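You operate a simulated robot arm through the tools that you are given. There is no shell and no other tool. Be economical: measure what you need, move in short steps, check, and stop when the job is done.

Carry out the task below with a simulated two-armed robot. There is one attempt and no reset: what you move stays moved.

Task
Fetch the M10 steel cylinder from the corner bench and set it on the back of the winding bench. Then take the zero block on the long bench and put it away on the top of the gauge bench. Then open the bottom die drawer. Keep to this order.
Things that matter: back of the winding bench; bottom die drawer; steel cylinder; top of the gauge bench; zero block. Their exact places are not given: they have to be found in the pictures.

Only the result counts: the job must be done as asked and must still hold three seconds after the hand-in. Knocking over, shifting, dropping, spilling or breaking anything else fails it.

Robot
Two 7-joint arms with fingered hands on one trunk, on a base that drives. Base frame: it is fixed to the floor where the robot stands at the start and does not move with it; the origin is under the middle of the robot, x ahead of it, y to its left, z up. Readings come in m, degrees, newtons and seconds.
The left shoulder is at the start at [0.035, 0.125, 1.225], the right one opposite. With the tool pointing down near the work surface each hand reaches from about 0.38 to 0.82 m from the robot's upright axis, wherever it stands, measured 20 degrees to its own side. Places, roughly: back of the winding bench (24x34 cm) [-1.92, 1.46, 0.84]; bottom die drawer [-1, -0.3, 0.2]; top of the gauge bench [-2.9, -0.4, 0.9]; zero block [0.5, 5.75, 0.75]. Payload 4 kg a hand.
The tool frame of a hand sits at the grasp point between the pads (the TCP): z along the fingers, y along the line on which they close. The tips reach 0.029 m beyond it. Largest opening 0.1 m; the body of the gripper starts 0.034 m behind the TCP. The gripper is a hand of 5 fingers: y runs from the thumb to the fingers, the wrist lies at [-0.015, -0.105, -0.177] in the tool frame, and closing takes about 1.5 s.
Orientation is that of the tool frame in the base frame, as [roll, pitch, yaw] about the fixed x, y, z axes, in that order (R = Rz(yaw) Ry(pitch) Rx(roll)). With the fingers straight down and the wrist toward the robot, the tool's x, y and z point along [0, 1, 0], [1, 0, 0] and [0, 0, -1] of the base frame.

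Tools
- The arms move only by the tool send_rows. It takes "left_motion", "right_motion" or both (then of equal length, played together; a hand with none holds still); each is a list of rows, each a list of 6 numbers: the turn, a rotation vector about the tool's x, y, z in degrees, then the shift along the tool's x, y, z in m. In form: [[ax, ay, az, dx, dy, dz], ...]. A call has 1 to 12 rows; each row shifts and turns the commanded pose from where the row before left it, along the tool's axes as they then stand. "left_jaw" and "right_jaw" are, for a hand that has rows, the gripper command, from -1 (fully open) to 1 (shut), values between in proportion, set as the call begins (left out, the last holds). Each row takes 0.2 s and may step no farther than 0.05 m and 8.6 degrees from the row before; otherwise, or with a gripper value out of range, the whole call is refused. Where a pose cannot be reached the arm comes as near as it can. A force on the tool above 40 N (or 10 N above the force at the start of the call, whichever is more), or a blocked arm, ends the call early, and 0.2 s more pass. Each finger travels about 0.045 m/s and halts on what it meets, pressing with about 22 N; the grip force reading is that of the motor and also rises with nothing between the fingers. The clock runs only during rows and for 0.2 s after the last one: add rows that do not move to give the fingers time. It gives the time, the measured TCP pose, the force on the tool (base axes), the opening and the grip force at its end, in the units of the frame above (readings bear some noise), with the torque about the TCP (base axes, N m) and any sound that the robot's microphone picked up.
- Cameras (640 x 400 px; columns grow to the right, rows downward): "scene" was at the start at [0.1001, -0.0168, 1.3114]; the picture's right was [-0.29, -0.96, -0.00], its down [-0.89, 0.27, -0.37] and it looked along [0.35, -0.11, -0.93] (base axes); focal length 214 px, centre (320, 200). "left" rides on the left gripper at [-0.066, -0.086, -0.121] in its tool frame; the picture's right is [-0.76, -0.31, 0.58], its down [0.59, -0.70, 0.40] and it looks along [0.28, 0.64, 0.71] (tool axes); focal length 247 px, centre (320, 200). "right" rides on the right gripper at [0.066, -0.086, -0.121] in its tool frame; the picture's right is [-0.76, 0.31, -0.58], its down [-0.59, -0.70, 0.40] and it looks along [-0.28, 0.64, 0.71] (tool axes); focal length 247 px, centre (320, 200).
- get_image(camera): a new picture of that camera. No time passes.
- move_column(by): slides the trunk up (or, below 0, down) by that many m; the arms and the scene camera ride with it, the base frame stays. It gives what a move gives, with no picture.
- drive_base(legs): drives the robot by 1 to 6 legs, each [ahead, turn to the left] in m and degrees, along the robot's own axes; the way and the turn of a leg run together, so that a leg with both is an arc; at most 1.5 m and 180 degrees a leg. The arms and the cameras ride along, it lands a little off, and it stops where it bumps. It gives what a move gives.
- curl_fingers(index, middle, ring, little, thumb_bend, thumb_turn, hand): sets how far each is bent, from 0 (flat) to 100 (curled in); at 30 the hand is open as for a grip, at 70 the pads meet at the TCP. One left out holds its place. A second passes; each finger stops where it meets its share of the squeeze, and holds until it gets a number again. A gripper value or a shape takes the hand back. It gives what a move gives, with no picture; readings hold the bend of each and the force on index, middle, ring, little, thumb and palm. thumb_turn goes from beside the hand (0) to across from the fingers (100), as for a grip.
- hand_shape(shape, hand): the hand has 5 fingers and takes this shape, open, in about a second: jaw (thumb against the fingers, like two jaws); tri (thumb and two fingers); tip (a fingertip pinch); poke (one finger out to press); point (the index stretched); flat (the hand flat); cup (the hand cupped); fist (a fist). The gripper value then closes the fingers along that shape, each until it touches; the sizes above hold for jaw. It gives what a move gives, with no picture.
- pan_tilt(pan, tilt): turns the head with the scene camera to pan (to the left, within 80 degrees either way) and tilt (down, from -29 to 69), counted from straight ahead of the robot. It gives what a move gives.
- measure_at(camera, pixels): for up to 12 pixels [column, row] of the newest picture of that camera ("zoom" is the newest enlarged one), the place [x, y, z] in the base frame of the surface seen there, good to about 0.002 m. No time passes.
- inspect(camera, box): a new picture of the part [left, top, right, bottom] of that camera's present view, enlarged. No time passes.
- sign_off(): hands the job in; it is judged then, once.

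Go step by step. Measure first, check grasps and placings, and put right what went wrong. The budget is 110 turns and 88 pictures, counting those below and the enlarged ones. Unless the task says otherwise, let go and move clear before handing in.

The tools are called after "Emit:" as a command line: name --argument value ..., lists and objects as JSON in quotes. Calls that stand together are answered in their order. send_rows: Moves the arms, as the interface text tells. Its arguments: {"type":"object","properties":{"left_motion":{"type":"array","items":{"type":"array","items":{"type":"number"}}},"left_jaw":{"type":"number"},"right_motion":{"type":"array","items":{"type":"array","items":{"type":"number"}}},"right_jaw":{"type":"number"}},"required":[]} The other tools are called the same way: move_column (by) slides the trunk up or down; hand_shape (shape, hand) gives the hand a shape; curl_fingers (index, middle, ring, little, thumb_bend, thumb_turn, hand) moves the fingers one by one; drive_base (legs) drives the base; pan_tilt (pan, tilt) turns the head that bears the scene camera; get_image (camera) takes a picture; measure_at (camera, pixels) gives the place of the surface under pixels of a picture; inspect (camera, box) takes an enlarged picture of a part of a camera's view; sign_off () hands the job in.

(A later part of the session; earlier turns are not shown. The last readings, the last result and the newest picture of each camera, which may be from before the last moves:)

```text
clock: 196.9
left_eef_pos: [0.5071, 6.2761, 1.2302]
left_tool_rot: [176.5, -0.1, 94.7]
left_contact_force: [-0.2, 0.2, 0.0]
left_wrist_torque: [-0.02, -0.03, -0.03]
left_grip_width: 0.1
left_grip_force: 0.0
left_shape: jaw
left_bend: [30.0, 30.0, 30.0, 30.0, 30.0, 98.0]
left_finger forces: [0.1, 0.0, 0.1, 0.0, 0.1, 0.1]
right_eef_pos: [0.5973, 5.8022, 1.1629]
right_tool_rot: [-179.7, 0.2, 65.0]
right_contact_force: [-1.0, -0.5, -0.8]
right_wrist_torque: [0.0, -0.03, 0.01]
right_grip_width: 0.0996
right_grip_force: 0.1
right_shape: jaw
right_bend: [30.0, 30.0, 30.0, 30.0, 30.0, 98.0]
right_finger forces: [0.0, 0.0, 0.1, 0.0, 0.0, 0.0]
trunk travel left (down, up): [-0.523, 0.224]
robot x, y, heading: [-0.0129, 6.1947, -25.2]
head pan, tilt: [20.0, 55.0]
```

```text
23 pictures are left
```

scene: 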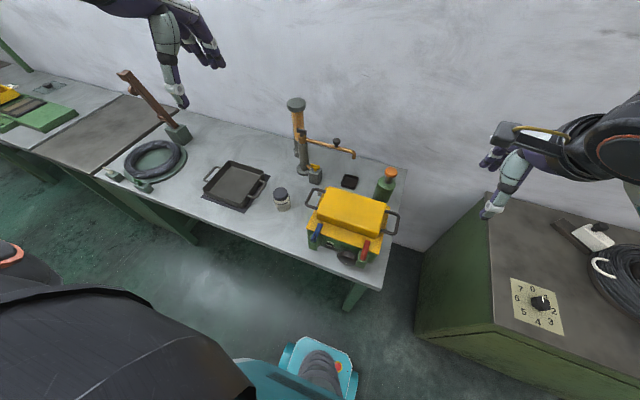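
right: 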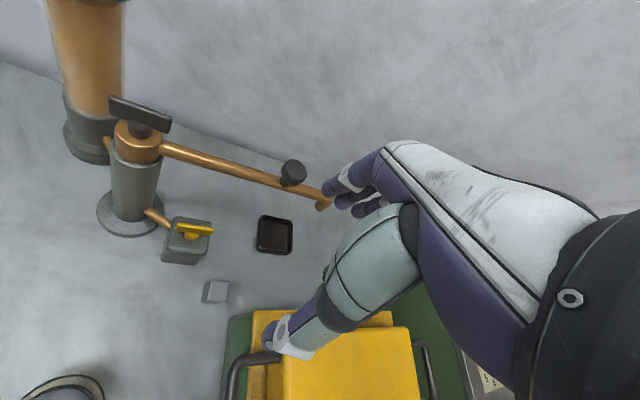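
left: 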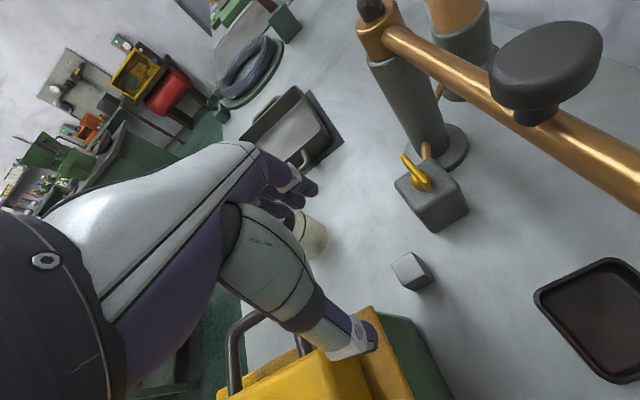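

The block at (215,292) lies exactly under the TCP. Narrow the opening somewhat and descend to z≈0.94 and check.

Emit:
send_rows --right_motion '[[0, 0, 0, -0.001, 0.005, 0], [0, 0, 0, 0, 0, 0.05], [0, 0, 0, 0, 0, 0.05], [0, 0, 0, 0, 0, 0.05], [0, 0, 0, 0, 0, 0.05], [0, 0, 0, 0, 0, 0.02], [0, 0, 0, 0, 0, 0]]' --right_jaw -0.35

Emit:
get_image --camera "right"

```text
clock: 198.5
left_eef_pos: [0.5074, 6.2749, 1.2289]
left_tool_rot: [176.7, -0.2, 94.6]
left_contact_force: [-0.9, -1.8, 0.2]
left_wrist_torque: [-0.02, -0.02, -0.03]
left_grip_width: 0.1001
left_grip_force: 0.1
left_shape: jaw
left_bend: [30.0, 30.0, 30.0, 30.0, 30.0, 98.0]
left_finger forces: [0.0, 0.0, 0.0, 0.0, 0.0, 0.0]
right_eef_pos: [0.5986, 5.7997, 0.9381]
right_tool_rot: [-179.7, 0.1, 65.0]
right_contact_force: [-0.5, 0.4, 0.1]
right_wrist_torque: [-0.01, -0.03, 0.0]
right_grip_width: 0.068
right_grip_force: 0.0
right_shape: jaw
right_bend: [42.0, 36.0, 26.0, 41.0, 30.0, 99.0]
right_finger forces: [0.0, 0.0, 0.0, 0.0, 0.0, 0.1]
trunk travel left (down, up): [-0.523, 0.224]
robot x, y, heading: [-0.0077, 6.1931, -25.5]
head pan, tilt: [20.0, 55.0]
```

```text
22 pictures are left
```

right: 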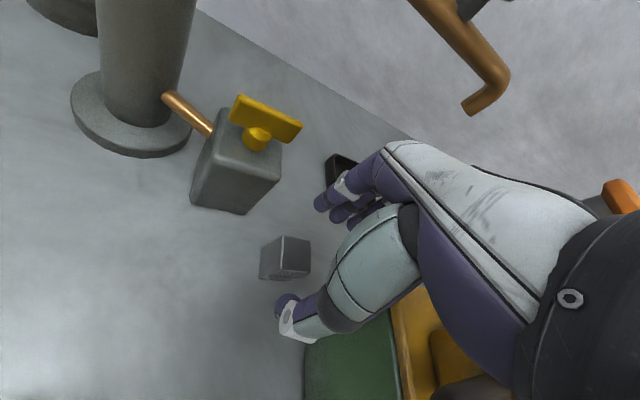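

Clear on all sides. Descend to z≈0.888 and close.

Emit:
send_rows --right_motion '[[0, 0, 0, 0, 0.003, 0.025], [0, 0, 0, 0, 0, 0.024], [0, 0, 0, 0, 0, 0]]'

Emit:
send_rows --right_motion '[[0, 0, 0, 0, 0, 0], [0, 0, 0, 0, 0, 0], [0, 0, 0, 0, 0, 0], [0, 0, 0, 0, 0, 0], [0, 0, 0, 0, 0, 0], [0, 0, 0, 0, 0, 0], [0, 0, 0, 0, 0, 0], [0, 0, 0, 0, 0, 0]]' --right_jaw 1

Emit:
get_image --camera "right"

```text
clock: 199.3
left_eef_pos: [0.5089, 6.2761, 1.2293]
left_tool_rot: [176.6, -0.1, 94.7]
left_contact_force: [0.9, -0.4, 0.2]
left_wrist_torque: [0.0, 0.04, 0.03]
left_grip_width: 0.0998
left_grip_force: 0.1
left_shape: jaw
left_bend: [30.0, 30.0, 30.0, 30.0, 30.0, 98.0]
left_finger forces: [0.1, 0.0, 0.0, 0.1, 0.0, 0.0]
right_eef_pos: [0.6023, 5.7991, 0.8911]
right_tool_rot: [-179.9, -0.1, 65.0]
right_contact_force: [4.6, 2.0, 7.4]
right_wrist_torque: [-0.36, 0.97, -0.2]
right_grip_width: 0.0678
right_grip_force: 0.3
right_shape: jaw
right_bend: [42.0, 36.0, 26.0, 41.0, 30.0, 99.0]
right_finger forces: [0.0, 0.0, 0.0, 0.0, 0.1, 1.7]
trunk travel left (down, up): [-0.523, 0.224]
robot x, y, heading: [-0.012, 6.1932, -25.5]
head pan, tilt: [20.0, 55.0]
```

```text
clock: 201.1
left_eef_pos: [0.5082, 6.2755, 1.2287]
left_tool_rot: [176.6, -0.1, 94.8]
left_contact_force: [-0.3, 0.1, -1.0]
left_wrist_torque: [-0.01, -0.01, -0.02]
left_grip_width: 0.0998
left_grip_force: 0.0
left_shape: jaw
left_bend: [30.0, 30.0, 30.0, 30.0, 30.0, 98.0]
left_finger forces: [0.0, 0.0, 0.0, 0.0, 0.0, 0.0]
right_eef_pos: [0.6027, 5.7985, 0.8902]
right_tool_rot: [-179.8, 0.1, 65.0]
right_contact_force: [5.2, 2.8, 8.5]
right_wrist_torque: [-0.41, 0.81, -0.13]
right_grip_width: 0.026
right_grip_force: 21.7
right_shape: jaw
right_bend: [60.0, 52.0, 72.0, 60.0, 46.0, 100.0]
right_finger forces: [12.2, 6.6, 0.1, 0.0, 17.4, 3.0]
trunk travel left (down, up): [-0.523, 0.224]
robot x, y, heading: [-0.0114, 6.1907, -25.4]
head pan, tilt: [20.0, 55.0]
```

```text
21 pictures are left
```

right: 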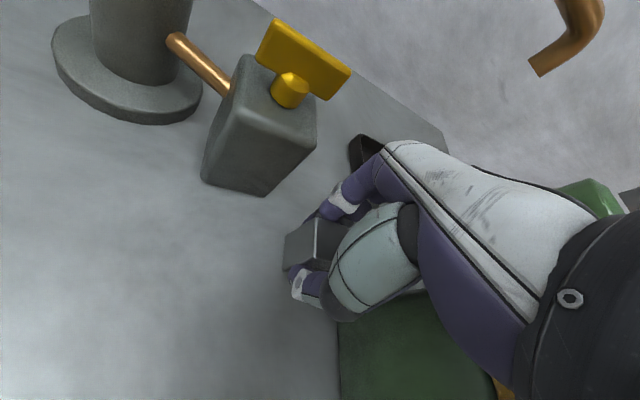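

Gripped at 26 mm width; there's light contact on the hand (≈8 N), so lift straight up gently.

Emit:
send_rows --right_motion '[[0, 0, 0, 0, 0, -0.01], [0, 0, 0, 0, 0, -0.02], [0, 0, 0, 0, 0, -0.04], [0, 0, 0, 0, 0, -0.05], [0, 0, 0, 0, 0, -0.05], [0, 0, 0, 0, 0, -0.05], [0, 0, 0, 0, 0, 0]]'

Emit:
get_image --camera "right"

Emit:
get_image --camera "scene"

```text
clock: 202.7
left_eef_pos: [0.5096, 6.2751, 1.2296]
left_tool_rot: [176.6, -0.3, 94.8]
left_contact_force: [0.0, 0.6, -0.4]
left_wrist_torque: [0.0, 0.03, 0.01]
left_grip_width: 0.1001
left_grip_force: 0.0
left_shape: jaw
left_bend: [30.0, 30.0, 30.0, 30.0, 30.0, 98.0]
left_finger forces: [0.1, 0.1, 0.0, 0.0, 0.0, 0.0]
right_eef_pos: [0.6045, 5.7983, 1.1117]
right_tool_rot: [-179.6, 0.1, 65.0]
right_contact_force: [0.9, 0.1, -2.6]
right_wrist_torque: [0.01, -0.03, -0.03]
right_grip_width: 0.0256
right_grip_force: 21.6
right_shape: jaw
right_bend: [60.0, 52.0, 72.0, 60.0, 46.0, 100.0]
right_finger forces: [12.3, 6.4, 0.1, 0.0, 17.4, 0.0]
trunk travel left (down, up): [-0.523, 0.224]
robot x, y, heading: [-0.0102, 6.1927, -25.5]
head pan, tilt: [20.0, 55.0]
```

```text
20 pictures are left
```

right: 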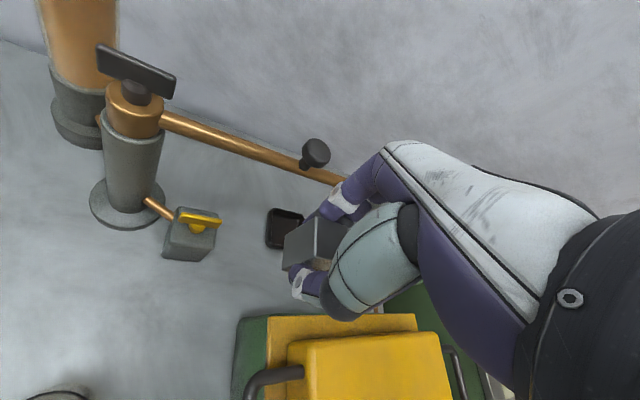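

```text
19 pictures are left
```

scene: 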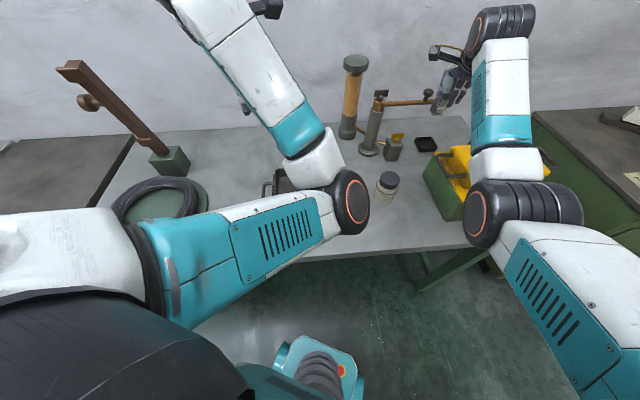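

The ZERO block is in hand (≈2.6 N). Check that the heater and lid didn't shift from the earlier corner readings (rim 0.570,5.766; lid 0.544,5.743).

Emit:
measure_at --camera "right" --pixels '[[271, 320], [274, 326], [292, 346], [296, 350], [300, 372], [270, 378], [240, 322], [185, 235]]'

```text
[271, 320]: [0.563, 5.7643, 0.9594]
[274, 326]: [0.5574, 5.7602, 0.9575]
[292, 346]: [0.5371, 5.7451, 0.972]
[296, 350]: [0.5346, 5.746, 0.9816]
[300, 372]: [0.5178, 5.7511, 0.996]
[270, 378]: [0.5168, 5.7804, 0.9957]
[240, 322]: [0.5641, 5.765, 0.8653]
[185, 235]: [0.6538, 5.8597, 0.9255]
```

Nothing shifted. Raise and retract the right hand, then back out and drive down the aisle.

Emit:
send_rows --right_motion '[[0, 0, 0, 0, 0, -0.05], [0, 0, 0, 0, 0, -0.05], [0, 0, 0, 0, -0.05, 0], [0, 0, 0, 0, -0.05, 0], [0, 0, 0, 0, -0.05, 0], [0, 0, 0, 0, -0.05, 0], [0, 0, 0, 0, 0, 0]]'

Emit:
drive_base --legs '[[-0.45, 0], [0, -67], [1.4, 0], [1.4, 0]]'

```text
clock: 204.3
left_eef_pos: [0.5092, 6.2757, 1.2287]
left_tool_rot: [176.6, -0.1, 94.6]
left_contact_force: [-0.5, 0.5, 0.6]
left_wrist_torque: [0.0, -0.03, -0.03]
left_grip_width: 0.0995
left_grip_force: 0.0
left_shape: jaw
left_bend: [30.0, 30.0, 30.0, 30.0, 30.0, 98.0]
left_finger forces: [0.0, 0.0, 0.0, 0.0, 0.0, 0.1]
right_eef_pos: [0.4249, 5.8827, 1.212]
right_tool_rot: [-179.6, 0.2, 64.9]
right_contact_force: [-0.6, 0.8, -3.0]
right_wrist_torque: [0.06, 0.04, -0.01]
right_grip_width: 0.0255
right_grip_force: 22.0
right_shape: jaw
right_bend: [60.0, 52.0, 72.0, 60.0, 47.0, 100.0]
right_finger forces: [12.4, 6.7, 0.0, 0.1, 16.9, 0.1]
trunk travel left (down, up): [-0.523, 0.224]
robot x, y, heading: [-0.0094, 6.1941, -25.2]
head pan, tilt: [20.0, 55.0]
```

```text
clock: 223.0
left_eef_pos: [-0.3774, 3.1776, 1.2294]
left_tool_rot: [176.5, -0.1, 23.4]
left_contact_force: [0.6, -0.3, 0.7]
left_wrist_torque: [-0.02, 0.0, 0.02]
left_grip_width: 0.1
left_grip_force: 0.1
left_shape: jaw
left_bend: [30.0, 30.0, 30.0, 30.0, 30.0, 98.0]
left_finger forces: [0.1, 0.0, 0.0, 0.1, 0.0, 0.0]
right_eef_pos: [-0.7766, 3.1298, 1.2128]
right_tool_rot: [-179.7, 0.1, -6.4]
right_contact_force: [0.6, -0.2, -1.9]
right_wrist_torque: [-0.03, 0.01, 0.01]
right_grip_width: 0.025
right_grip_force: 22.0
right_shape: jaw
right_bend: [60.0, 52.0, 72.0, 60.0, 47.0, 100.0]
right_finger forces: [12.6, 6.7, 0.1, 0.0, 16.7, 0.0]
trunk travel left (down, up): [-0.523, 0.224]
robot x, y, heading: [-0.6173, 3.6418, -96.5]
head pan, tilt: [20.0, 55.0]
```

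I've drifted left of centre toward the tall cabinet (x −1.03); steer back toward x≈−0.42, then continue.

Emit:
drive_base --legs '[[0, 28], [0.5, 0], [0, -22], [1.3, 0], [0.95, 0]]'

```text
clock: 239.1
left_eef_pos: [-0.0934, 0.5379, 1.2287]
left_tool_rot: [176.6, -0.2, 31.4]
left_contact_force: [0.5, 0.0, 0.2]
left_wrist_torque: [0.04, -0.03, 0.02]
left_grip_width: 0.0998
left_grip_force: 0.1
left_shape: jaw
left_bend: [30.0, 30.0, 30.0, 30.0, 30.0, 98.0]
left_finger forces: [0.0, 0.0, 0.0, 0.0, 0.0, 0.0]
right_eef_pos: [-0.4801, 0.435, 1.2122]
right_tool_rot: [-179.6, 0.1, 1.7]
right_contact_force: [0.3, 0.3, -2.4]
right_wrist_torque: [0.01, 0.0, -0.02]
right_grip_width: 0.0254
right_grip_force: 21.8
right_shape: jaw
right_bend: [60.0, 52.0, 72.0, 60.0, 47.0, 100.0]
right_finger forces: [12.5, 6.7, 0.0, 0.0, 16.6, 0.0]
trunk travel left (down, up): [-0.523, 0.224]
robot x, y, heading: [-0.398, 0.9674, -88.6]
head pan, tilt: [20.0, 55.0]
```

Turn west and drive along the aisle, then look for the gauge bench.

Emit:
drive_base --legs '[[0, -83], [1.3, 0]]'

Emit:
pan_tilt --pan 35 --tilt 25

Emit:
get_image --camera "scene"

```text
clock: 249.2
left_eef_pos: [-2.0476, 0.4242, 1.2293]
left_tool_rot: [176.5, -0.2, -50.6]
left_contact_force: [0.4, -0.5, 0.0]
left_wrist_torque: [0.03, 0.0, -0.04]
left_grip_width: 0.0999
left_grip_force: 0.1
left_shape: jaw
left_bend: [30.0, 30.0, 30.0, 30.0, 30.0, 98.0]
left_finger forces: [0.0, 0.0, 0.1, 0.0, 0.0, 0.0]
right_eef_pos: [-2.2031, 0.796, 1.2124]
right_tool_rot: [-179.6, 0.1, -80.2]
right_contact_force: [-0.4, 0.2, -1.9]
right_wrist_torque: [0.04, 0.02, -0.02]
right_grip_width: 0.0248
right_grip_force: 21.6
right_shape: jaw
right_bend: [60.0, 52.0, 72.0, 60.0, 48.0, 100.0]
right_finger forces: [12.6, 6.7, 0.1, 0.0, 16.4, 0.0]
trunk travel left (down, up): [-0.523, 0.224]
robot x, y, heading: [-1.6691, 0.7851, -170.9]
head pan, tilt: [20.0, 55.0]
```

```text
clock: 250.2
left_eef_pos: [-2.0469, 0.4249, 1.2288]
left_tool_rot: [176.6, -0.2, -50.6]
left_contact_force: [0.3, -0.1, -0.5]
left_wrist_torque: [0.02, -0.02, -0.02]
left_grip_width: 0.1002
left_grip_force: 0.1
left_shape: jaw
left_bend: [30.0, 30.0, 30.0, 30.0, 30.0, 98.0]
left_finger forces: [0.0, 0.1, 0.0, 0.0, 0.1, 0.0]
right_eef_pos: [-2.2035, 0.7945, 1.2132]
right_tool_rot: [-179.5, 0.1, -80.3]
right_contact_force: [-0.1, 0.5, -2.9]
right_wrist_torque: [0.0, 0.01, -0.03]
right_grip_width: 0.0247
right_grip_force: 21.9
right_shape: jaw
right_bend: [60.0, 52.0, 72.0, 60.0, 48.0, 100.0]
right_finger forces: [12.6, 6.5, 0.0, 0.0, 16.4, 0.0]
trunk travel left (down, up): [-0.523, 0.224]
robot x, y, heading: [-1.6697, 0.7855, -170.6]
head pan, tilt: [35.0, 25.0]
```

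```text
18 pictures are left
```

scene: 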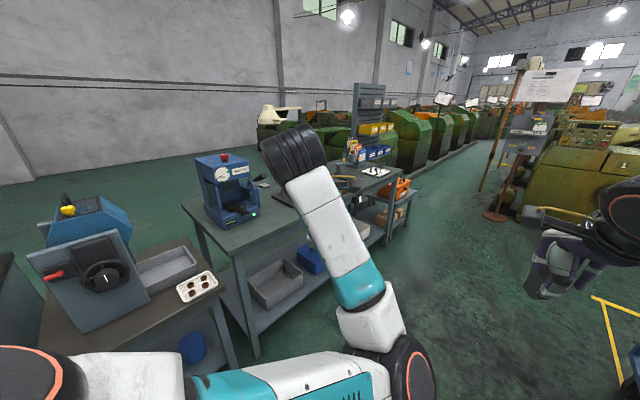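

Two benches at left: one with a tray (195,285), one with a blue machine (230,190). Measure to identify (−2.9,−0.4).

Emit:
measure_at --camera "scene" --pixels '[[250, 245], [190, 203], [280, 215], [195, 285], [120, 310], [375, 170], [260, 188], [355, 205], [233, 320], [370, 165], [345, 178], [400, 185]]'

Emit:
inspect --camera "scene" --box '[170, 100, 430, 260]'

```text
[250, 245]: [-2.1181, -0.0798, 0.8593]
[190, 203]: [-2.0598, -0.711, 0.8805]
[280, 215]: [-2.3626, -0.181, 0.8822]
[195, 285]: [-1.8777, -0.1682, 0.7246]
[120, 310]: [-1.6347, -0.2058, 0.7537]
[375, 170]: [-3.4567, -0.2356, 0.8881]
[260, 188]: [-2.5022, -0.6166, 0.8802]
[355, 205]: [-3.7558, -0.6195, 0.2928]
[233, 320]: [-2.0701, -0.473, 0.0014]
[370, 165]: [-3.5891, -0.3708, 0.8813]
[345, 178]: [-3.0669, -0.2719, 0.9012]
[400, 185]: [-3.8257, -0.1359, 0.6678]
```

```text
2.46 times, centred on (300, 180) of scene
```

zoom: 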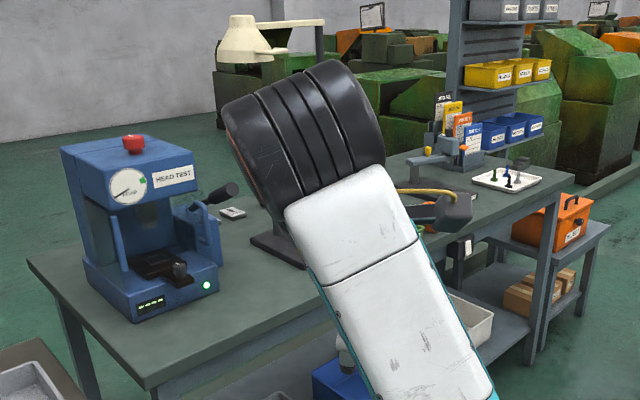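

The gauge bench top is z≈0.88, front edge y≈−0.08, x −2.06…−3.6, with the tester at its near end. Tuck the left hand in and up, then drive to about (−2.75,0.27) facing it.

Emit:
send_rows --left_motion '[[0, 0, 0, 0, -0.035, -0.025], [0, 0, 0, 0, -0.035, -0.025], [0, 0, 0, 0, -0.035, -0.025], [0, 0, 0, 0, -0.035, -0.025], [0, 0, 0, 0, 0, 0]]'

Emit:
drive_base --legs '[[0, 15], [1.17, 0], [0, 65]]'

Emit:
pan_tilt --pan -5 --tilt 50

Emit:
get_image --camera "scene"

```text
clock: 251.4
left_eef_pos: [-2.0293, 0.3998, 1.252]
left_tool_rot: [176.6, -0.3, -50.5]
left_contact_force: [-0.2, -0.6, -0.4]
left_wrist_torque: [0.0, 0.01, 0.01]
left_grip_width: 0.0997
left_grip_force: 0.2
left_shape: jaw
left_bend: [30.0, 30.0, 30.0, 30.0, 30.0, 98.0]
left_finger forces: [0.0, 0.0, 0.0, 0.0, 0.0, 0.1]
left hand out of reach, approached as far as the arm can: row 1, 2, 3, 4
right_eef_pos: [-2.2037, 0.7945, 1.2121]
right_tool_rot: [-179.6, 0.1, -80.3]
right_contact_force: [0.3, -0.1, -2.0]
right_wrist_torque: [0.0, -0.03, -0.04]
right_grip_width: 0.0247
right_grip_force: 22.3
right_shape: jaw
right_bend: [60.0, 52.0, 72.0, 60.0, 48.0, 100.0]
right_finger forces: [12.6, 6.6, 0.0, 0.1, 16.4, 0.1]
trunk travel left (down, up): [-0.523, 0.224]
robot x, y, heading: [-1.6691, 0.7856, -170.4]
head pan, tilt: [35.0, 25.0]
```

```text
clock: 261.1
left_eef_pos: [-2.3824, -0.1128, 1.2504]
left_tool_rot: [176.5, -0.4, 31.7]
left_contact_force: [-0.7, -0.8, 0.3]
left_wrist_torque: [-0.03, 0.03, 0.0]
left_grip_width: 0.1
left_grip_force: 0.0
left_shape: jaw
left_bend: [30.0, 30.0, 30.0, 30.0, 30.0, 98.0]
left_finger forces: [0.0, 0.0, 0.0, 0.0, 0.0, 0.0]
right_eef_pos: [-2.7984, -0.2316, 1.2116]
right_tool_rot: [-179.7, 0.2, 1.9]
right_contact_force: [-0.4, -0.1, -2.2]
right_wrist_torque: [0.0, -0.01, 0.03]
right_grip_width: 0.0245
right_grip_force: 21.5
right_shape: jaw
right_bend: [60.0, 52.0, 72.0, 60.0, 48.0, 100.0]
right_finger forces: [12.8, 6.5, 0.0, 0.0, 16.1, 0.0]
trunk travel left (down, up): [-0.523, 0.224]
robot x, y, heading: [-2.7199, 0.2985, -88.5]
head pan, tilt: [35.0, 25.0]
```

```text
clock: 262.2
left_eef_pos: [-2.3828, -0.1119, 1.2502]
left_tool_rot: [176.5, -0.3, 31.6]
left_contact_force: [-0.1, -0.2, -0.6]
left_wrist_torque: [0.01, -0.02, 0.02]
left_grip_width: 0.1
left_grip_force: 0.1
left_shape: jaw
left_bend: [30.0, 30.0, 30.0, 30.0, 30.0, 98.0]
left_finger forces: [0.0, 0.0, 0.0, 0.1, 0.0, 0.0]
right_eef_pos: [-2.7985, -0.2301, 1.2135]
right_tool_rot: [-179.6, 0.1, 2.0]
right_contact_force: [0.1, 0.1, -2.9]
right_wrist_torque: [0.01, -0.02, 0.02]
right_grip_width: 0.0248
right_grip_force: 22.5
right_shape: jaw
right_bend: [60.0, 52.0, 72.0, 60.0, 48.0, 100.0]
right_finger forces: [12.8, 6.4, 0.0, 0.0, 16.2, 0.0]
trunk travel left (down, up): [-0.523, 0.224]
robot x, y, heading: [-2.7207, 0.3007, -88.4]
head pan, tilt: [-5.0, 50.0]
```

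```text
16 pictures are left
```

scene: 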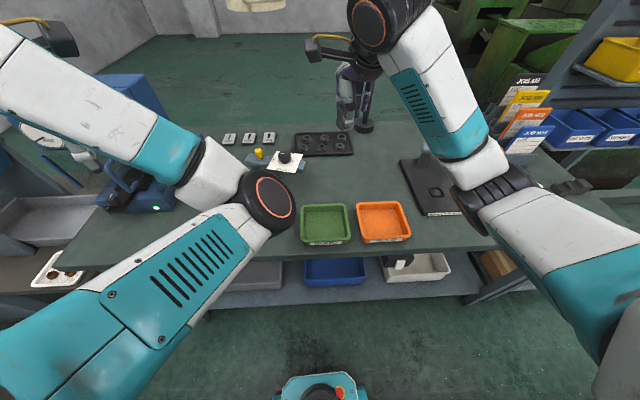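

There is free top around (365,175) between the rack and the trays. Measure it.

Emit:
measure_at --camera "scene" --pixels '[[365, 175], [385, 165], [345, 175], [375, 195], [330, 180], [390, 185], [325, 155], [405, 165], [382, 208], [352, 155], [325, 205], [365, 125]]'

Emit:
inspect --camera "scene" --box '[260, 100, 460, 230]'

```text
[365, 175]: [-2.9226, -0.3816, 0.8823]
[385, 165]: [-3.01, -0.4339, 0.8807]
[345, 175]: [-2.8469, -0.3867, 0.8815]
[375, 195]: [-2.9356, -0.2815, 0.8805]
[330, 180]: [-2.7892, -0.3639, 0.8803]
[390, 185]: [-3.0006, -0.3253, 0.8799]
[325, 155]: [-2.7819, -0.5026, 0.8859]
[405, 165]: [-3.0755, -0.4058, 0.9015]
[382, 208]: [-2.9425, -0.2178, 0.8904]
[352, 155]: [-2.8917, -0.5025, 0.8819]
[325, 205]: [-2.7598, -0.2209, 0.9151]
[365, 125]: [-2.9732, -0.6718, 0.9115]
```

```text
3.08 times, centred on (360, 165) of scene
```

zoom: 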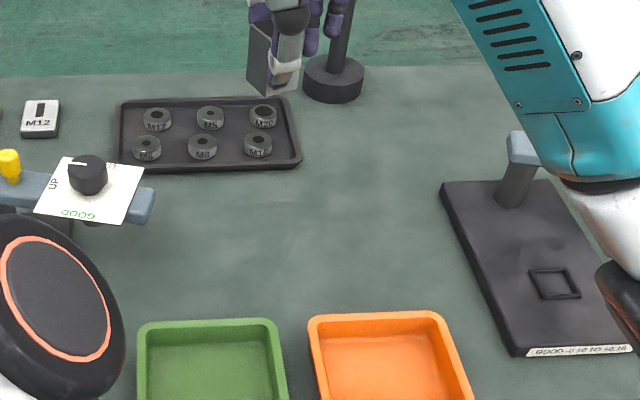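

Target (−2.915,−0.38), table z 0.881. Move over it and descend most of the way.

Emit:
send_rows --right_motion '[[0, 0, 0, -0.0304, 0.036, 0], [0, 0, 0, -0.0304, 0.036, 0], [0, 0, 0, -0.0304, 0.036, 0], [0, 0, 0, -0.0304, 0.037, 0], [0, 0, 0, 0, 0, 0.05], [0, 0, 0, 0, 0, 0.05], [0, 0, 0, 0, 0, 0.05], [0, 0, 0, 0, 0, 0.05], [0, 0, 0, 0, 0, 0.05], [0, 0, 0, 0, 0, 0.02], [0, 0, 0, 0, 0, 0]]'

Emit:
inspect --camera "scene" --box '[290, 90, 450, 230]'

```text
clock: 264.6
left_eef_pos: [-2.3832, -0.1131, 1.2512]
left_tool_rot: [176.5, -0.3, 31.7]
left_contact_force: [0.7, -0.3, -0.6]
left_wrist_torque: [-0.01, -0.01, 0.04]
left_grip_width: 0.0999
left_grip_force: 0.1
left_shape: jaw
left_bend: [30.0, 30.0, 30.0, 30.0, 30.0, 98.0]
left_finger forces: [0.0, 0.0, 0.0, 0.0, 0.0, 0.0]
right_eef_pos: [-2.9172, -0.3786, 0.9402]
right_tool_rot: [-179.6, 0.1, 2.0]
right_contact_force: [0.5, -0.4, -1.8]
right_wrist_torque: [-0.01, -0.01, -0.03]
right_grip_width: 0.0244
right_grip_force: 21.9
right_shape: jaw
right_bend: [60.0, 52.0, 72.0, 60.0, 48.0, 100.0]
right_finger forces: [13.2, 6.2, 0.0, 0.0, 16.0, 0.0]
trunk travel left (down, up): [-0.523, 0.224]
robot x, y, heading: [-2.7178, 0.298, -88.4]
head pan, tilt: [-5.0, 50.0]
```

```text
2.86 times, centred on (370, 160) of scene
```

zoom: 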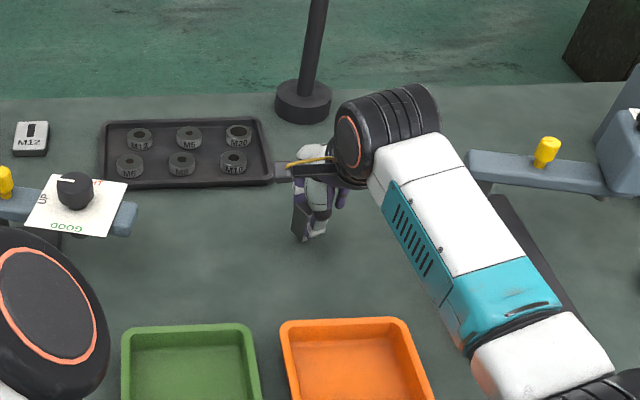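

Clear. Lower slowly until contact.

Emit:
send_rows --right_motion '[[0, 0, 0, 0, 0, 0.01], [0, 0, 0, 0, 0, 0.005], [0, 0, 0, 0, 0, 0.003], [0, 0, 0, 0, 0, 0]]'

```text
clock: 265.6
left_eef_pos: [-2.3833, -0.1126, 1.252]
left_tool_rot: [176.5, -0.3, 31.7]
left_contact_force: [-0.5, 0.0, 0.6]
left_wrist_torque: [0.0, 0.0, -0.04]
left_grip_width: 0.1
left_grip_force: 0.0
left_shape: jaw
left_bend: [30.0, 30.0, 30.0, 30.0, 30.0, 98.0]
left_finger forces: [0.0, 0.0, 0.0, 0.0, 0.0, 0.1]
right_eef_pos: [-2.9165, -0.378, 0.923]
right_tool_rot: [-179.6, 0.0, 1.8]
right_contact_force: [-0.1, 0.2, -2.9]
right_wrist_torque: [0.01, 0.02, 0.0]
right_grip_width: 0.0246
right_grip_force: 21.9
right_shape: jaw
right_bend: [60.0, 52.0, 72.0, 60.0, 48.0, 100.0]
right_finger forces: [13.1, 6.1, 0.0, 0.0, 16.2, 0.0]
trunk travel left (down, up): [-0.523, 0.224]
robot x, y, heading: [-2.7181, 0.3006, -88.4]
head pan, tilt: [-5.0, 50.0]
```

Emit:
send_rows --right_motion '[[0, 0, 0, 0, 0, 0.002], [0, 0, 0, 0, 0, 0.002], [0, 0, 0, 0, 0, 0]]'

```text
clock: 266.4
left_eef_pos: [-2.3834, -0.1126, 1.2517]
left_tool_rot: [176.5, -0.4, 31.8]
left_contact_force: [0.0, -0.2, 0.6]
left_wrist_torque: [-0.03, 0.01, 0.03]
left_grip_width: 0.0997
left_grip_force: 0.0
left_shape: jaw
left_bend: [30.0, 30.0, 30.0, 30.0, 30.0, 98.0]
left_finger forces: [0.1, 0.1, 0.1, 0.0, 0.0, 0.0]
right_eef_pos: [-2.9177, -0.3775, 0.9212]
right_tool_rot: [-179.7, 0.1, 1.8]
right_contact_force: [0.6, -0.4, -1.1]
right_wrist_torque: [0.0, 0.02, 0.01]
right_grip_width: 0.0244
right_grip_force: 21.8
right_shape: jaw
right_bend: [60.0, 53.0, 72.0, 60.0, 48.0, 100.0]
right_finger forces: [13.1, 6.3, 0.0, 0.1, 16.2, 0.0]
trunk travel left (down, up): [-0.523, 0.224]
robot x, y, heading: [-2.7181, 0.2995, -88.3]
head pan, tilt: [-5.0, 50.0]
```

Weight is starting to come off; 2 mm more, then release.

Emit:
send_rows --right_motion '[[0, 0, 0, 0, 0, 0.002], [0, 0, 0, 0, 0, 0]]'

```text
clock: 267.0
left_eef_pos: [-2.3835, -0.113, 1.2515]
left_tool_rot: [176.5, -0.3, 31.7]
left_contact_force: [-0.7, 0.6, 0.5]
left_wrist_torque: [0.01, 0.01, -0.03]
left_grip_width: 0.0999
left_grip_force: 0.1
left_shape: jaw
left_bend: [30.0, 30.0, 30.0, 30.0, 30.0, 98.0]
left_finger forces: [0.0, 0.0, 0.0, 0.0, 0.0, 0.0]
right_eef_pos: [-2.9153, -0.3778, 0.9191]
right_tool_rot: [-179.9, 0.1, 1.9]
right_contact_force: [0.4, 1.9, 3.2]
right_wrist_torque: [-0.07, 0.02, -0.01]
right_grip_width: 0.0247
right_grip_force: 21.9
right_shape: jaw
right_bend: [61.0, 52.0, 72.0, 60.0, 48.0, 100.0]
right_finger forces: [13.0, 6.9, 0.0, 0.0, 17.6, 0.0]
trunk travel left (down, up): [-0.523, 0.224]
robot x, y, heading: [-2.7194, 0.3, -88.3]
head pan, tilt: [-5.0, 50.0]
```

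Contact confirmed (+3 N). Release and rise.

Emit:
send_rows --right_motion '[[0, 0, 0, 0, 0, 0], [0, 0, 0, 0, 0, 0], [0, 0, 0, 0, 0, 0], [0, 0, 0, 0, 0, 0], [0, 0, 0, 0, 0, 0], [0, 0, 0, 0, 0, 0], [0, 0, 0, 0, 0, 0], [0, 0, 0, 0, 0, 0]]' --right_jaw -1

Emit:
send_rows --right_motion '[[0, 0, 0, 0, 0, -0.02], [0, 0, 0, 0, 0, -0.05], [0, 0, 0, 0, 0, -0.05], [0, 0, 0, 0, 0, -0.05], [0, 0, 0, 0, 0, -0.05], [0, 0, 0, 0, 0, -0.05], [0, 0, 0, 0, 0, 0]]'

Emit:
get_image --camera "right"

```text
clock: 268.8
left_eef_pos: [-2.383, -0.1125, 1.2515]
left_tool_rot: [176.4, -0.3, 31.7]
left_contact_force: [0.7, -0.3, -1.3]
left_wrist_torque: [0.0, 0.01, -0.01]
left_grip_width: 0.1001
left_grip_force: 0.1
left_shape: jaw
left_bend: [30.0, 30.0, 30.0, 30.0, 30.0, 98.0]
left_finger forces: [0.0, 0.1, 0.0, 0.1, 0.0, 0.0]
right_eef_pos: [-2.9173, -0.3784, 0.9187]
right_tool_rot: [-179.7, 0.1, 1.9]
right_contact_force: [-0.6, 0.9, 0.0]
right_wrist_torque: [0.02, 0.02, 0.0]
right_grip_width: 0.0997
right_grip_force: 0.0
right_shape: jaw
right_bend: [30.0, 30.0, 30.0, 30.0, 30.0, 98.0]
right_finger forces: [0.0, 0.1, 0.0, 0.0, 0.0, 0.0]
trunk travel left (down, up): [-0.523, 0.224]
robot x, y, heading: [-2.7186, 0.2985, -88.4]
head pan, tilt: [-5.0, 50.0]
```

```text
clock: 270.4
left_eef_pos: [-2.3827, -0.1121, 1.251]
left_tool_rot: [176.4, -0.3, 31.7]
left_contact_force: [-0.2, -0.9, 0.0]
left_wrist_torque: [0.02, 0.0, 0.01]
left_grip_width: 0.0997
left_grip_force: 0.1
left_shape: jaw
left_bend: [30.0, 30.0, 30.0, 30.0, 30.0, 98.0]
left_finger forces: [0.0, 0.0, 0.1, 0.0, 0.0, 0.0]
right_eef_pos: [-2.915, -0.3793, 1.1913]
right_tool_rot: [-179.5, 0.1, 1.9]
right_contact_force: [0.4, 0.5, -0.1]
right_wrist_torque: [0.0, -0.02, 0.02]
right_grip_width: 0.0998
right_grip_force: 0.1
right_shape: jaw
right_bend: [30.0, 30.0, 30.0, 30.0, 30.0, 98.0]
right_finger forces: [0.1, 0.0, 0.0, 0.1, 0.0, 0.0]
trunk travel left (down, up): [-0.523, 0.224]
robot x, y, heading: [-2.7196, 0.2956, -88.4]
head pan, tilt: [-5.0, 50.0]
```

```text
13 pictures are left
```

right: 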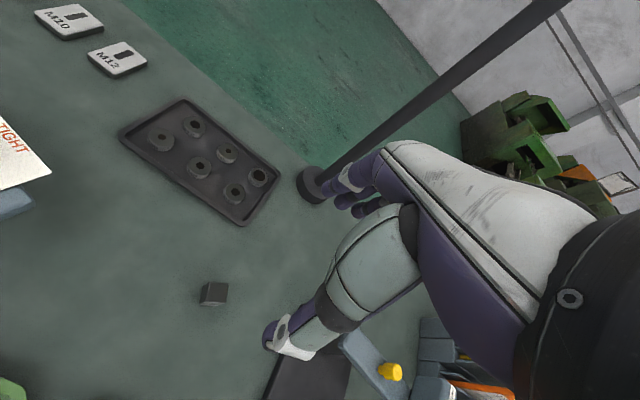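

The zero block stands alone on the bench top. Retract the right hand, back off and drive east to look at the drawer cabinet.

Emit:
send_rows --right_motion '[[0, 0, 0, 0, -0.05, 0], [0, 0, 0, 0, -0.05, 0], [0, 0, 0, 0, -0.05, 0], [0, 0, 0, 0, -0.05, 0], [0, 0, 0, 0, 0, 0]]'

Emit:
drive_base --legs '[[-0.5, 0], [0, 90], [1.45, 0], [0, -60]]'

Emit:
pan_tilt --pan -10 --tilt 40

Emit:
get_image --camera "scene"

```text
clock: 271.6
left_eef_pos: [-2.3836, -0.113, 1.2509]
left_tool_rot: [176.5, -0.3, 31.7]
left_contact_force: [-0.1, 0.0, 0.6]
left_wrist_torque: [0.02, 0.02, -0.01]
left_grip_width: 0.0996
left_grip_force: 0.0
left_shape: jaw
left_bend: [30.0, 30.0, 30.0, 30.0, 30.0, 98.0]
left_finger forces: [0.0, 0.0, 0.1, 0.0, 0.1, 0.1]
right_eef_pos: [-2.9201, -0.1798, 1.1905]
right_tool_rot: [-179.7, 0.1, 1.9]
right_contact_force: [0.8, -0.2, -0.4]
right_wrist_torque: [-0.01, -0.01, 0.0]
right_grip_width: 0.0999
right_grip_force: 0.0
right_shape: jaw
right_bend: [30.0, 30.0, 30.0, 30.0, 30.0, 98.0]
right_finger forces: [0.0, 0.0, 0.0, 0.1, 0.0, 0.0]
trunk travel left (down, up): [-0.523, 0.224]
robot x, y, heading: [-2.7199, 0.2987, -88.4]
head pan, tilt: [-5.0, 50.0]
```

```text
clock: 287.7
left_eef_pos: [-0.7737, 0.7527, 1.2455]
left_tool_rot: [175.1, -1.2, 69.9]
left_contact_force: [-0.3, -0.1, -0.3]
left_wrist_torque: [0.0, -0.02, 0.02]
left_grip_width: 0.0999
left_grip_force: 0.1
left_shape: jaw
left_bend: [30.0, 30.0, 30.0, 30.0, 30.0, 98.0]
left_finger forces: [0.0, 0.1, 0.1, 0.0, 0.0, 0.0]
right_eef_pos: [-1.1673, 0.3721, 1.1918]
right_tool_rot: [-179.8, -0.1, 39.4]
right_contact_force: [-0.1, -0.9, -0.3]
right_wrist_torque: [0.05, -0.09, 0.02]
right_grip_width: 0.1
right_grip_force: 0.1
right_shape: jaw
right_bend: [30.0, 30.0, 30.0, 30.0, 30.0, 98.0]
right_finger forces: [0.1, 0.0, 0.1, 0.0, 0.1, 0.0]
trunk travel left (down, up): [-0.523, 0.224]
robot x, y, heading: [-1.2956, 0.881, -43.7]
head pan, tilt: [-5.0, 50.0]
stopped in leg 4: the robot was blocked; the commanded pose is now the measured one
```

```text
clock: 288.4
left_eef_pos: [-0.7698, 0.7543, 1.2447]
left_tool_rot: [175.2, -1.1, 70.0]
left_contact_force: [0.1, 0.0, -0.6]
left_wrist_torque: [-0.01, 0.01, 0.0]
left_grip_width: 0.0998
left_grip_force: 0.1
left_shape: jaw
left_bend: [30.0, 30.0, 30.0, 30.0, 30.0, 98.0]
left_finger forces: [0.1, 0.0, 0.0, 0.0, 0.0, 0.0]
right_eef_pos: [-1.1629, 0.375, 1.1913]
right_tool_rot: [-179.9, -0.1, 39.6]
right_contact_force: [-0.2, -0.4, 0.0]
right_wrist_torque: [0.01, -0.01, -0.01]
right_grip_width: 0.0997
right_grip_force: 0.0
right_shape: jaw
right_bend: [30.0, 30.0, 30.0, 30.0, 30.0, 98.0]
right_finger forces: [0.0, 0.1, 0.0, 0.0, 0.1, 0.1]
trunk travel left (down, up): [-0.523, 0.224]
robot x, y, heading: [-1.2947, 0.8783, -43.6]
head pan, tilt: [-10.0, 40.0]
```

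```text
12 pictures are left
```

scene: 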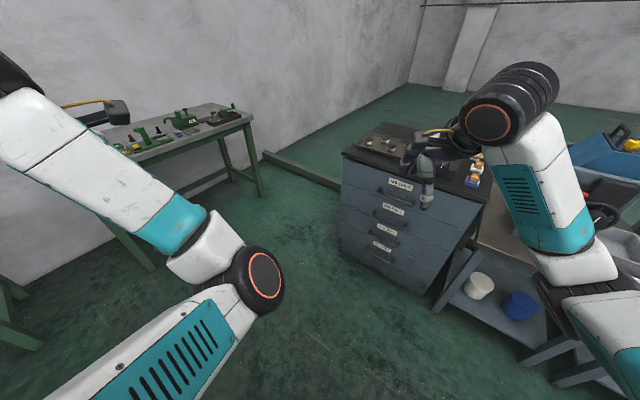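

My rear touched something behind during the turn. The cabinet's four drawers face +y; zoom on the handles and measure.

Emit:
inspect --camera "scene" --box '[330, 150, 470, 300]'

Emit:
measure_at --camera "zoom" --pixels '[[245, 300], [275, 290], [305, 318], [290, 298], [330, 330], [200, 300], [280, 245], [245, 255], [420, 380], [150, 230], [270, 310], [292, 314]]'

```text
2.67 times, centred on (400, 225) of scene
```

zoom: 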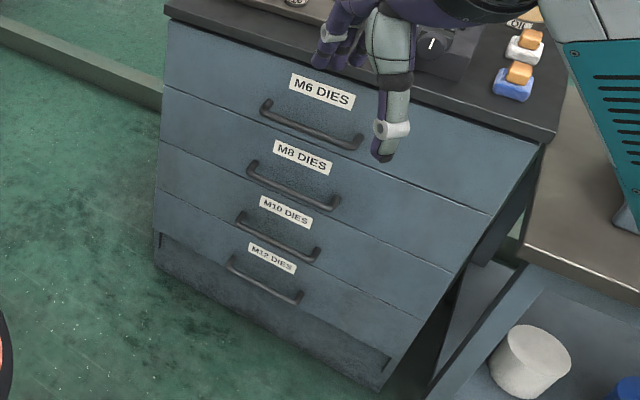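

```text
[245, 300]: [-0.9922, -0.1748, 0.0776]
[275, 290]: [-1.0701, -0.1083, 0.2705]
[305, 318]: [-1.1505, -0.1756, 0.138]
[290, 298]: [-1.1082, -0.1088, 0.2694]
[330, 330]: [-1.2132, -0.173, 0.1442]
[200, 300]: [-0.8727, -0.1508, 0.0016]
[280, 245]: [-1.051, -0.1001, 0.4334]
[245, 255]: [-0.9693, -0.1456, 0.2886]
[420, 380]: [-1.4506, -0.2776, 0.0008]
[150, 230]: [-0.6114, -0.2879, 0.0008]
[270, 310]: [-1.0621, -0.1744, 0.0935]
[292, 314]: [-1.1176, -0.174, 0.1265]
```

Bottom drawer "M12 DIES": its bar is at about x −0.96…−1.12, y≈−0.11, z≈0.27, face at y≈−0.146. I'll drive to about (−0.8,0.57) facing it.

Emit:
drive_base --legs '[[0, 11.7], [0.58, 0], [0, -58]]'

Emit:
move_column --by -0.42

Emit:
pan_tilt --pan -15 --tilt 35

Emit:
get_image --camera "scene"

```text
clock: 295.3
left_eef_pos: [-0.5468, 0.082, 1.2442]
left_tool_rot: [175.2, -1.1, 20.7]
left_contact_force: [-0.4, -0.6, 0.1]
left_wrist_torque: [-0.01, -0.01, 0.0]
left_grip_width: 0.1
left_grip_force: 0.0
left_shape: jaw
left_bend: [30.0, 30.0, 30.0, 30.0, 30.0, 98.0]
left_finger forces: [0.1, 0.0, 0.0, 0.0, 0.0, 0.1]
right_eef_pos: [-1.0904, 0.1313, 1.1932]
right_tool_rot: [-179.8, -0.1, -9.6]
right_contact_force: [0.3, 0.6, -0.8]
right_wrist_torque: [-0.01, 0.0, -0.03]
right_grip_width: 0.1
right_grip_force: 0.0
right_shape: jaw
right_bend: [30.0, 30.0, 30.0, 30.0, 30.0, 98.0]
right_finger forces: [0.0, 0.1, 0.1, 0.0, 0.1, 0.1]
trunk travel left (down, up): [-0.523, 0.224]
robot x, y, heading: [-0.7916, 0.5639, -93.1]
head pan, tilt: [-10.0, 40.0]
```

```text
refused: -0.42 is not a number from -0.4 to 0.4
```

```text
clock: 296.0
left_eef_pos: [-0.5457, 0.0828, 1.2444]
left_tool_rot: [175.2, -1.0, 20.8]
left_contact_force: [-0.7, 0.0, -0.2]
left_wrist_torque: [-0.03, 0.01, 0.0]
left_grip_width: 0.1
left_grip_force: 0.1
left_shape: jaw
left_bend: [30.0, 30.0, 30.0, 30.0, 30.0, 98.0]
left_finger forces: [0.0, 0.1, 0.0, 0.0, 0.0, 0.0]
right_eef_pos: [-1.0915, 0.1312, 1.1911]
right_tool_rot: [-179.8, 0.0, -9.6]
right_contact_force: [-0.8, 0.6, -1.2]
right_wrist_torque: [0.0, 0.01, -0.01]
right_grip_width: 0.1001
right_grip_force: 0.1
right_shape: jaw
right_bend: [30.0, 30.0, 30.0, 30.0, 30.0, 98.0]
right_finger forces: [0.0, 0.0, 0.0, 0.1, 0.0, 0.1]
trunk travel left (down, up): [-0.523, 0.224]
robot x, y, heading: [-0.7935, 0.5624, -93.2]
head pan, tilt: [-15.0, 35.0]
```

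```text
10 pictures are left
```

scene: 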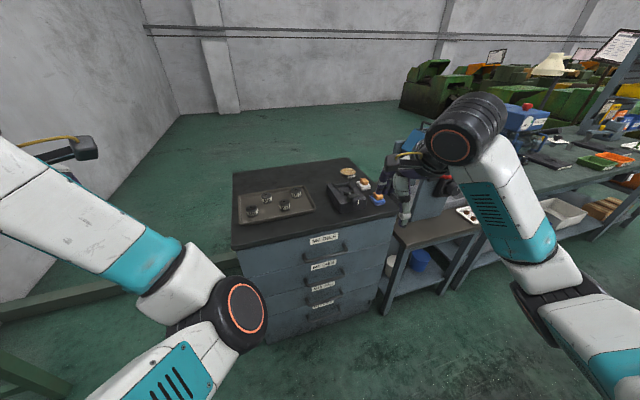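

Lower the trunk 0.4 m and re-measure the bottom handle near (322,312).

Emit:
inspect --camera "scene" --box '[270, 220, 400, 340]'

Emit:
measure_at --camera "scene" --pixels '[[322, 318], [315, 320], [330, 315], [322, 311], [337, 311], [308, 321], [530, 270], [480, 230]]'

```text
3.33 times, centred on (335, 280) of scene
```

zoom: 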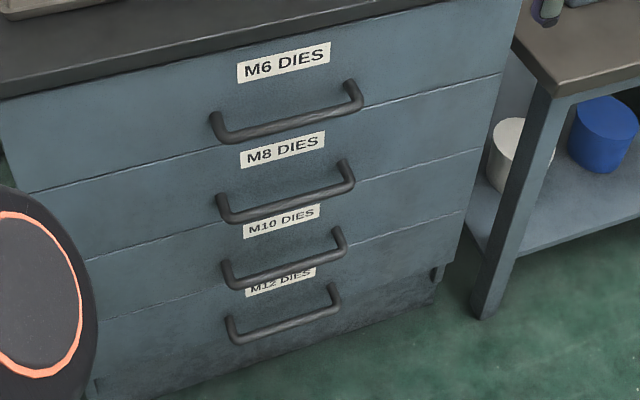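

```text
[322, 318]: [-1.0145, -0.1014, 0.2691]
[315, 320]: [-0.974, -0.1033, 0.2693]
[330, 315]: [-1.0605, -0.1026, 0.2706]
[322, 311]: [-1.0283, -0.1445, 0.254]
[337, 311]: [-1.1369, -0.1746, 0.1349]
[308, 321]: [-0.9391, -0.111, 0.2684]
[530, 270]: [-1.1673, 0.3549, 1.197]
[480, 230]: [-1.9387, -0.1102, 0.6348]
```

Bar centre ≈(−1.015,−0.107,0.27). Lower the trunk, then yaw to 0° and tilt the right hand 60° so fingers point forward-down.

Emit:
move_column --by -0.4

Emit:
send_rows --right_motion '[[0, 0, -4.8, 0, 0, 0], [0, 0, -4.8, 0, 0, 0], [-7.5, 0, 0, 0, 0, 0], [-7.5, 0, 0, 0, 0, 0], [-7.5, 0, 0, 0, 0, 0], [-7.5, 0, 0, 0, 0, 0], [-7.5, 0, 0, 0, 0, 0], [-7.5, 0, 0, 0, 0, 0], [-7.5, 0, 0, 0, 0, 0], [-7.5, 0, 0, 0, 0, 0], [0, 0, 0, 0, 0, 0]]'

```text
clock: 299.8
left_eef_pos: [-0.5478, 0.0382, 0.7203]
left_tool_rot: [-169.9, -7.7, 19.8]
left_contact_force: [0.6, 1.2, -0.7]
left_wrist_torque: [0.0, 0.0, -0.02]
left_grip_width: 0.0999
left_grip_force: 0.1
left_shape: jaw
left_bend: [30.0, 30.0, 30.0, 30.0, 30.0, 98.0]
left_finger forces: [0.1, 0.1, 0.0, 0.1, 0.1, 0.0]
right_eef_pos: [-1.091, 0.122, 0.7654]
right_tool_rot: [-175.6, 0.4, -9.5]
right_contact_force: [-0.6, -0.3, 0.4]
right_wrist_torque: [0.0, 0.02, -0.02]
right_grip_width: 0.0999
right_grip_force: 0.0
right_shape: jaw
right_bend: [30.0, 30.0, 30.0, 30.0, 30.0, 98.0]
right_finger forces: [0.0, 0.0, 0.1, 0.1, 0.1, 0.0]
trunk travel left (down, up): [-0.123, 0.624]
robot x, y, heading: [-0.7931, 0.5581, -93.2]
head pan, tilt: [-15.0, 35.0]
```

```text
clock: 302.2
left_eef_pos: [-0.5474, 0.0389, 0.7181]
left_tool_rot: [-169.9, -7.5, 19.7]
left_contact_force: [0.6, -0.7, -0.6]
left_wrist_torque: [-0.02, 0.0, 0.02]
left_grip_width: 0.1
left_grip_force: 0.0
left_shape: jaw
left_bend: [30.0, 30.0, 30.0, 30.0, 30.0, 98.0]
left_finger forces: [0.0, 0.0, 0.0, 0.0, 0.0, 0.1]
right_eef_pos: [-1.123, 0.0634, 0.7609]
right_tool_rot: [124.3, -0.4, 0.1]
right_contact_force: [-0.5, 0.2, 0.1]
right_wrist_torque: [0.01, -0.01, 0.0]
right_grip_width: 0.0997
right_grip_force: 0.2
right_shape: jaw
right_bend: [30.0, 30.0, 30.0, 30.0, 30.0, 98.0]
right_finger forces: [0.0, 0.0, 0.0, 0.0, 0.1, 0.0]
right hand out of reach, approached as far as the arm can: row 3, 4, 5, 6, 7
trunk travel left (down, up): [-0.123, 0.624]
robot x, y, heading: [-0.7919, 0.5617, -93.1]
head pan, tilt: [-15.0, 35.0]
```

The tilt reached ~56°. Back the base up 8 cm for clearance, then lower the hand in front of the drawer.

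Emit:
drive_base --legs '[[-0.08, 0]]'

```text
clock: 303.2
left_eef_pos: [-0.5426, 0.1194, 0.7193]
left_tool_rot: [-170.0, -7.6, 19.7]
left_contact_force: [0.1, -0.1, 0.4]
left_wrist_torque: [-0.03, 0.0, -0.01]
left_grip_width: 0.1001
left_grip_force: 0.0
left_shape: jaw
left_bend: [30.0, 30.0, 30.0, 30.0, 30.0, 98.0]
left_finger forces: [0.1, 0.1, 0.0, 0.1, 0.0, 0.0]
right_eef_pos: [-1.1175, 0.1448, 0.7621]
right_tool_rot: [124.4, -0.3, 0.2]
right_contact_force: [0.4, 0.3, 0.3]
right_wrist_torque: [0.03, 0.01, 0.02]
right_grip_width: 0.0999
right_grip_force: 0.1
right_shape: jaw
right_bend: [30.0, 30.0, 30.0, 30.0, 30.0, 98.0]
right_finger forces: [0.1, 0.1, 0.0, 0.1, 0.0, 0.0]
trunk travel left (down, up): [-0.123, 0.624]
robot x, y, heading: [-0.7907, 0.6404, -93.1]
head pan, tilt: [-15.0, 35.0]
```

Emit:
send_rows --right_motion '[[0, 0, 0, 0.0093, -0.0281, 0.0285], [0, 0, 0, 0.0093, -0.0281, 0.0285], [0, 0, 0, 0.0093, -0.0281, 0.0285], [0, 0, 0, 0.0093, -0.0281, 0.0285], [0, 0, 0, 0.0093, -0.0281, 0.0285], [0, 0, 0, 0.0093, -0.0281, 0.0285], [0, 0, 0, 0.0093, -0.0281, 0.0285], [0, 0, 0, 0.0093, -0.0281, 0.0285], [0, 0, 0, 0.0093, -0.0281, 0.0285], [0, 0, 0, 0.0093, -0.0281, 0.0285], [0, 0, 0, 0.0093, -0.0281, 0.0285], [0, 0, 0, 0, 0, 0]]'

Emit:
get_image --camera "right"

```text
clock: 305.9
left_eef_pos: [-0.5416, 0.1195, 0.7193]
left_tool_rot: [-170.0, -7.5, 19.8]
left_contact_force: [0.3, 0.1, 1.2]
left_wrist_torque: [-0.02, 0.0, 0.03]
left_grip_width: 0.1
left_grip_force: 0.0
left_shape: jaw
left_bend: [30.0, 30.0, 30.0, 30.0, 30.0, 98.0]
left_finger forces: [0.0, 0.0, 0.0, 0.1, 0.0, 0.1]
right_eef_pos: [-1.0129, 0.0604, 0.329]
right_tool_rot: [124.3, -0.3, 0.2]
right_contact_force: [0.1, -0.8, -0.4]
right_wrist_torque: [0.0, -0.01, 0.0]
right_grip_width: 0.1
right_grip_force: 0.0
right_shape: jaw
right_bend: [30.0, 30.0, 30.0, 30.0, 30.0, 98.0]
right_finger forces: [0.1, 0.0, 0.0, 0.0, 0.0, 0.0]
trunk travel left (down, up): [-0.123, 0.624]
robot x, y, heading: [-0.7883, 0.6423, -92.8]
head pan, tilt: [-15.0, 35.0]
```

```text
8 pictures are left
```

right: 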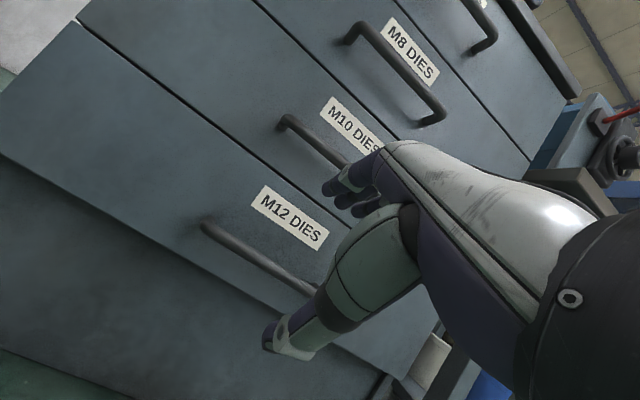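

The M12 handle shows at (205,225)–(310,290). Measure it.

Emit:
measure_at --camera "right" --pixels '[[215, 233], [240, 250], [265, 264], [290, 279], [265, 290], [250, 225], [300, 150], [320, 145]]'

```text
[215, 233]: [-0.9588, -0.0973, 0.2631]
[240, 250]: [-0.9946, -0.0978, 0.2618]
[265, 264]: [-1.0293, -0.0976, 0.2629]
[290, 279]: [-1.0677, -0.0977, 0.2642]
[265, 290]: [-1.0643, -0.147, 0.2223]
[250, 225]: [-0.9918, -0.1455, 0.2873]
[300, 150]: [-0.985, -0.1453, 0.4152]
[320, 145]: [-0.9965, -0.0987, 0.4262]
```

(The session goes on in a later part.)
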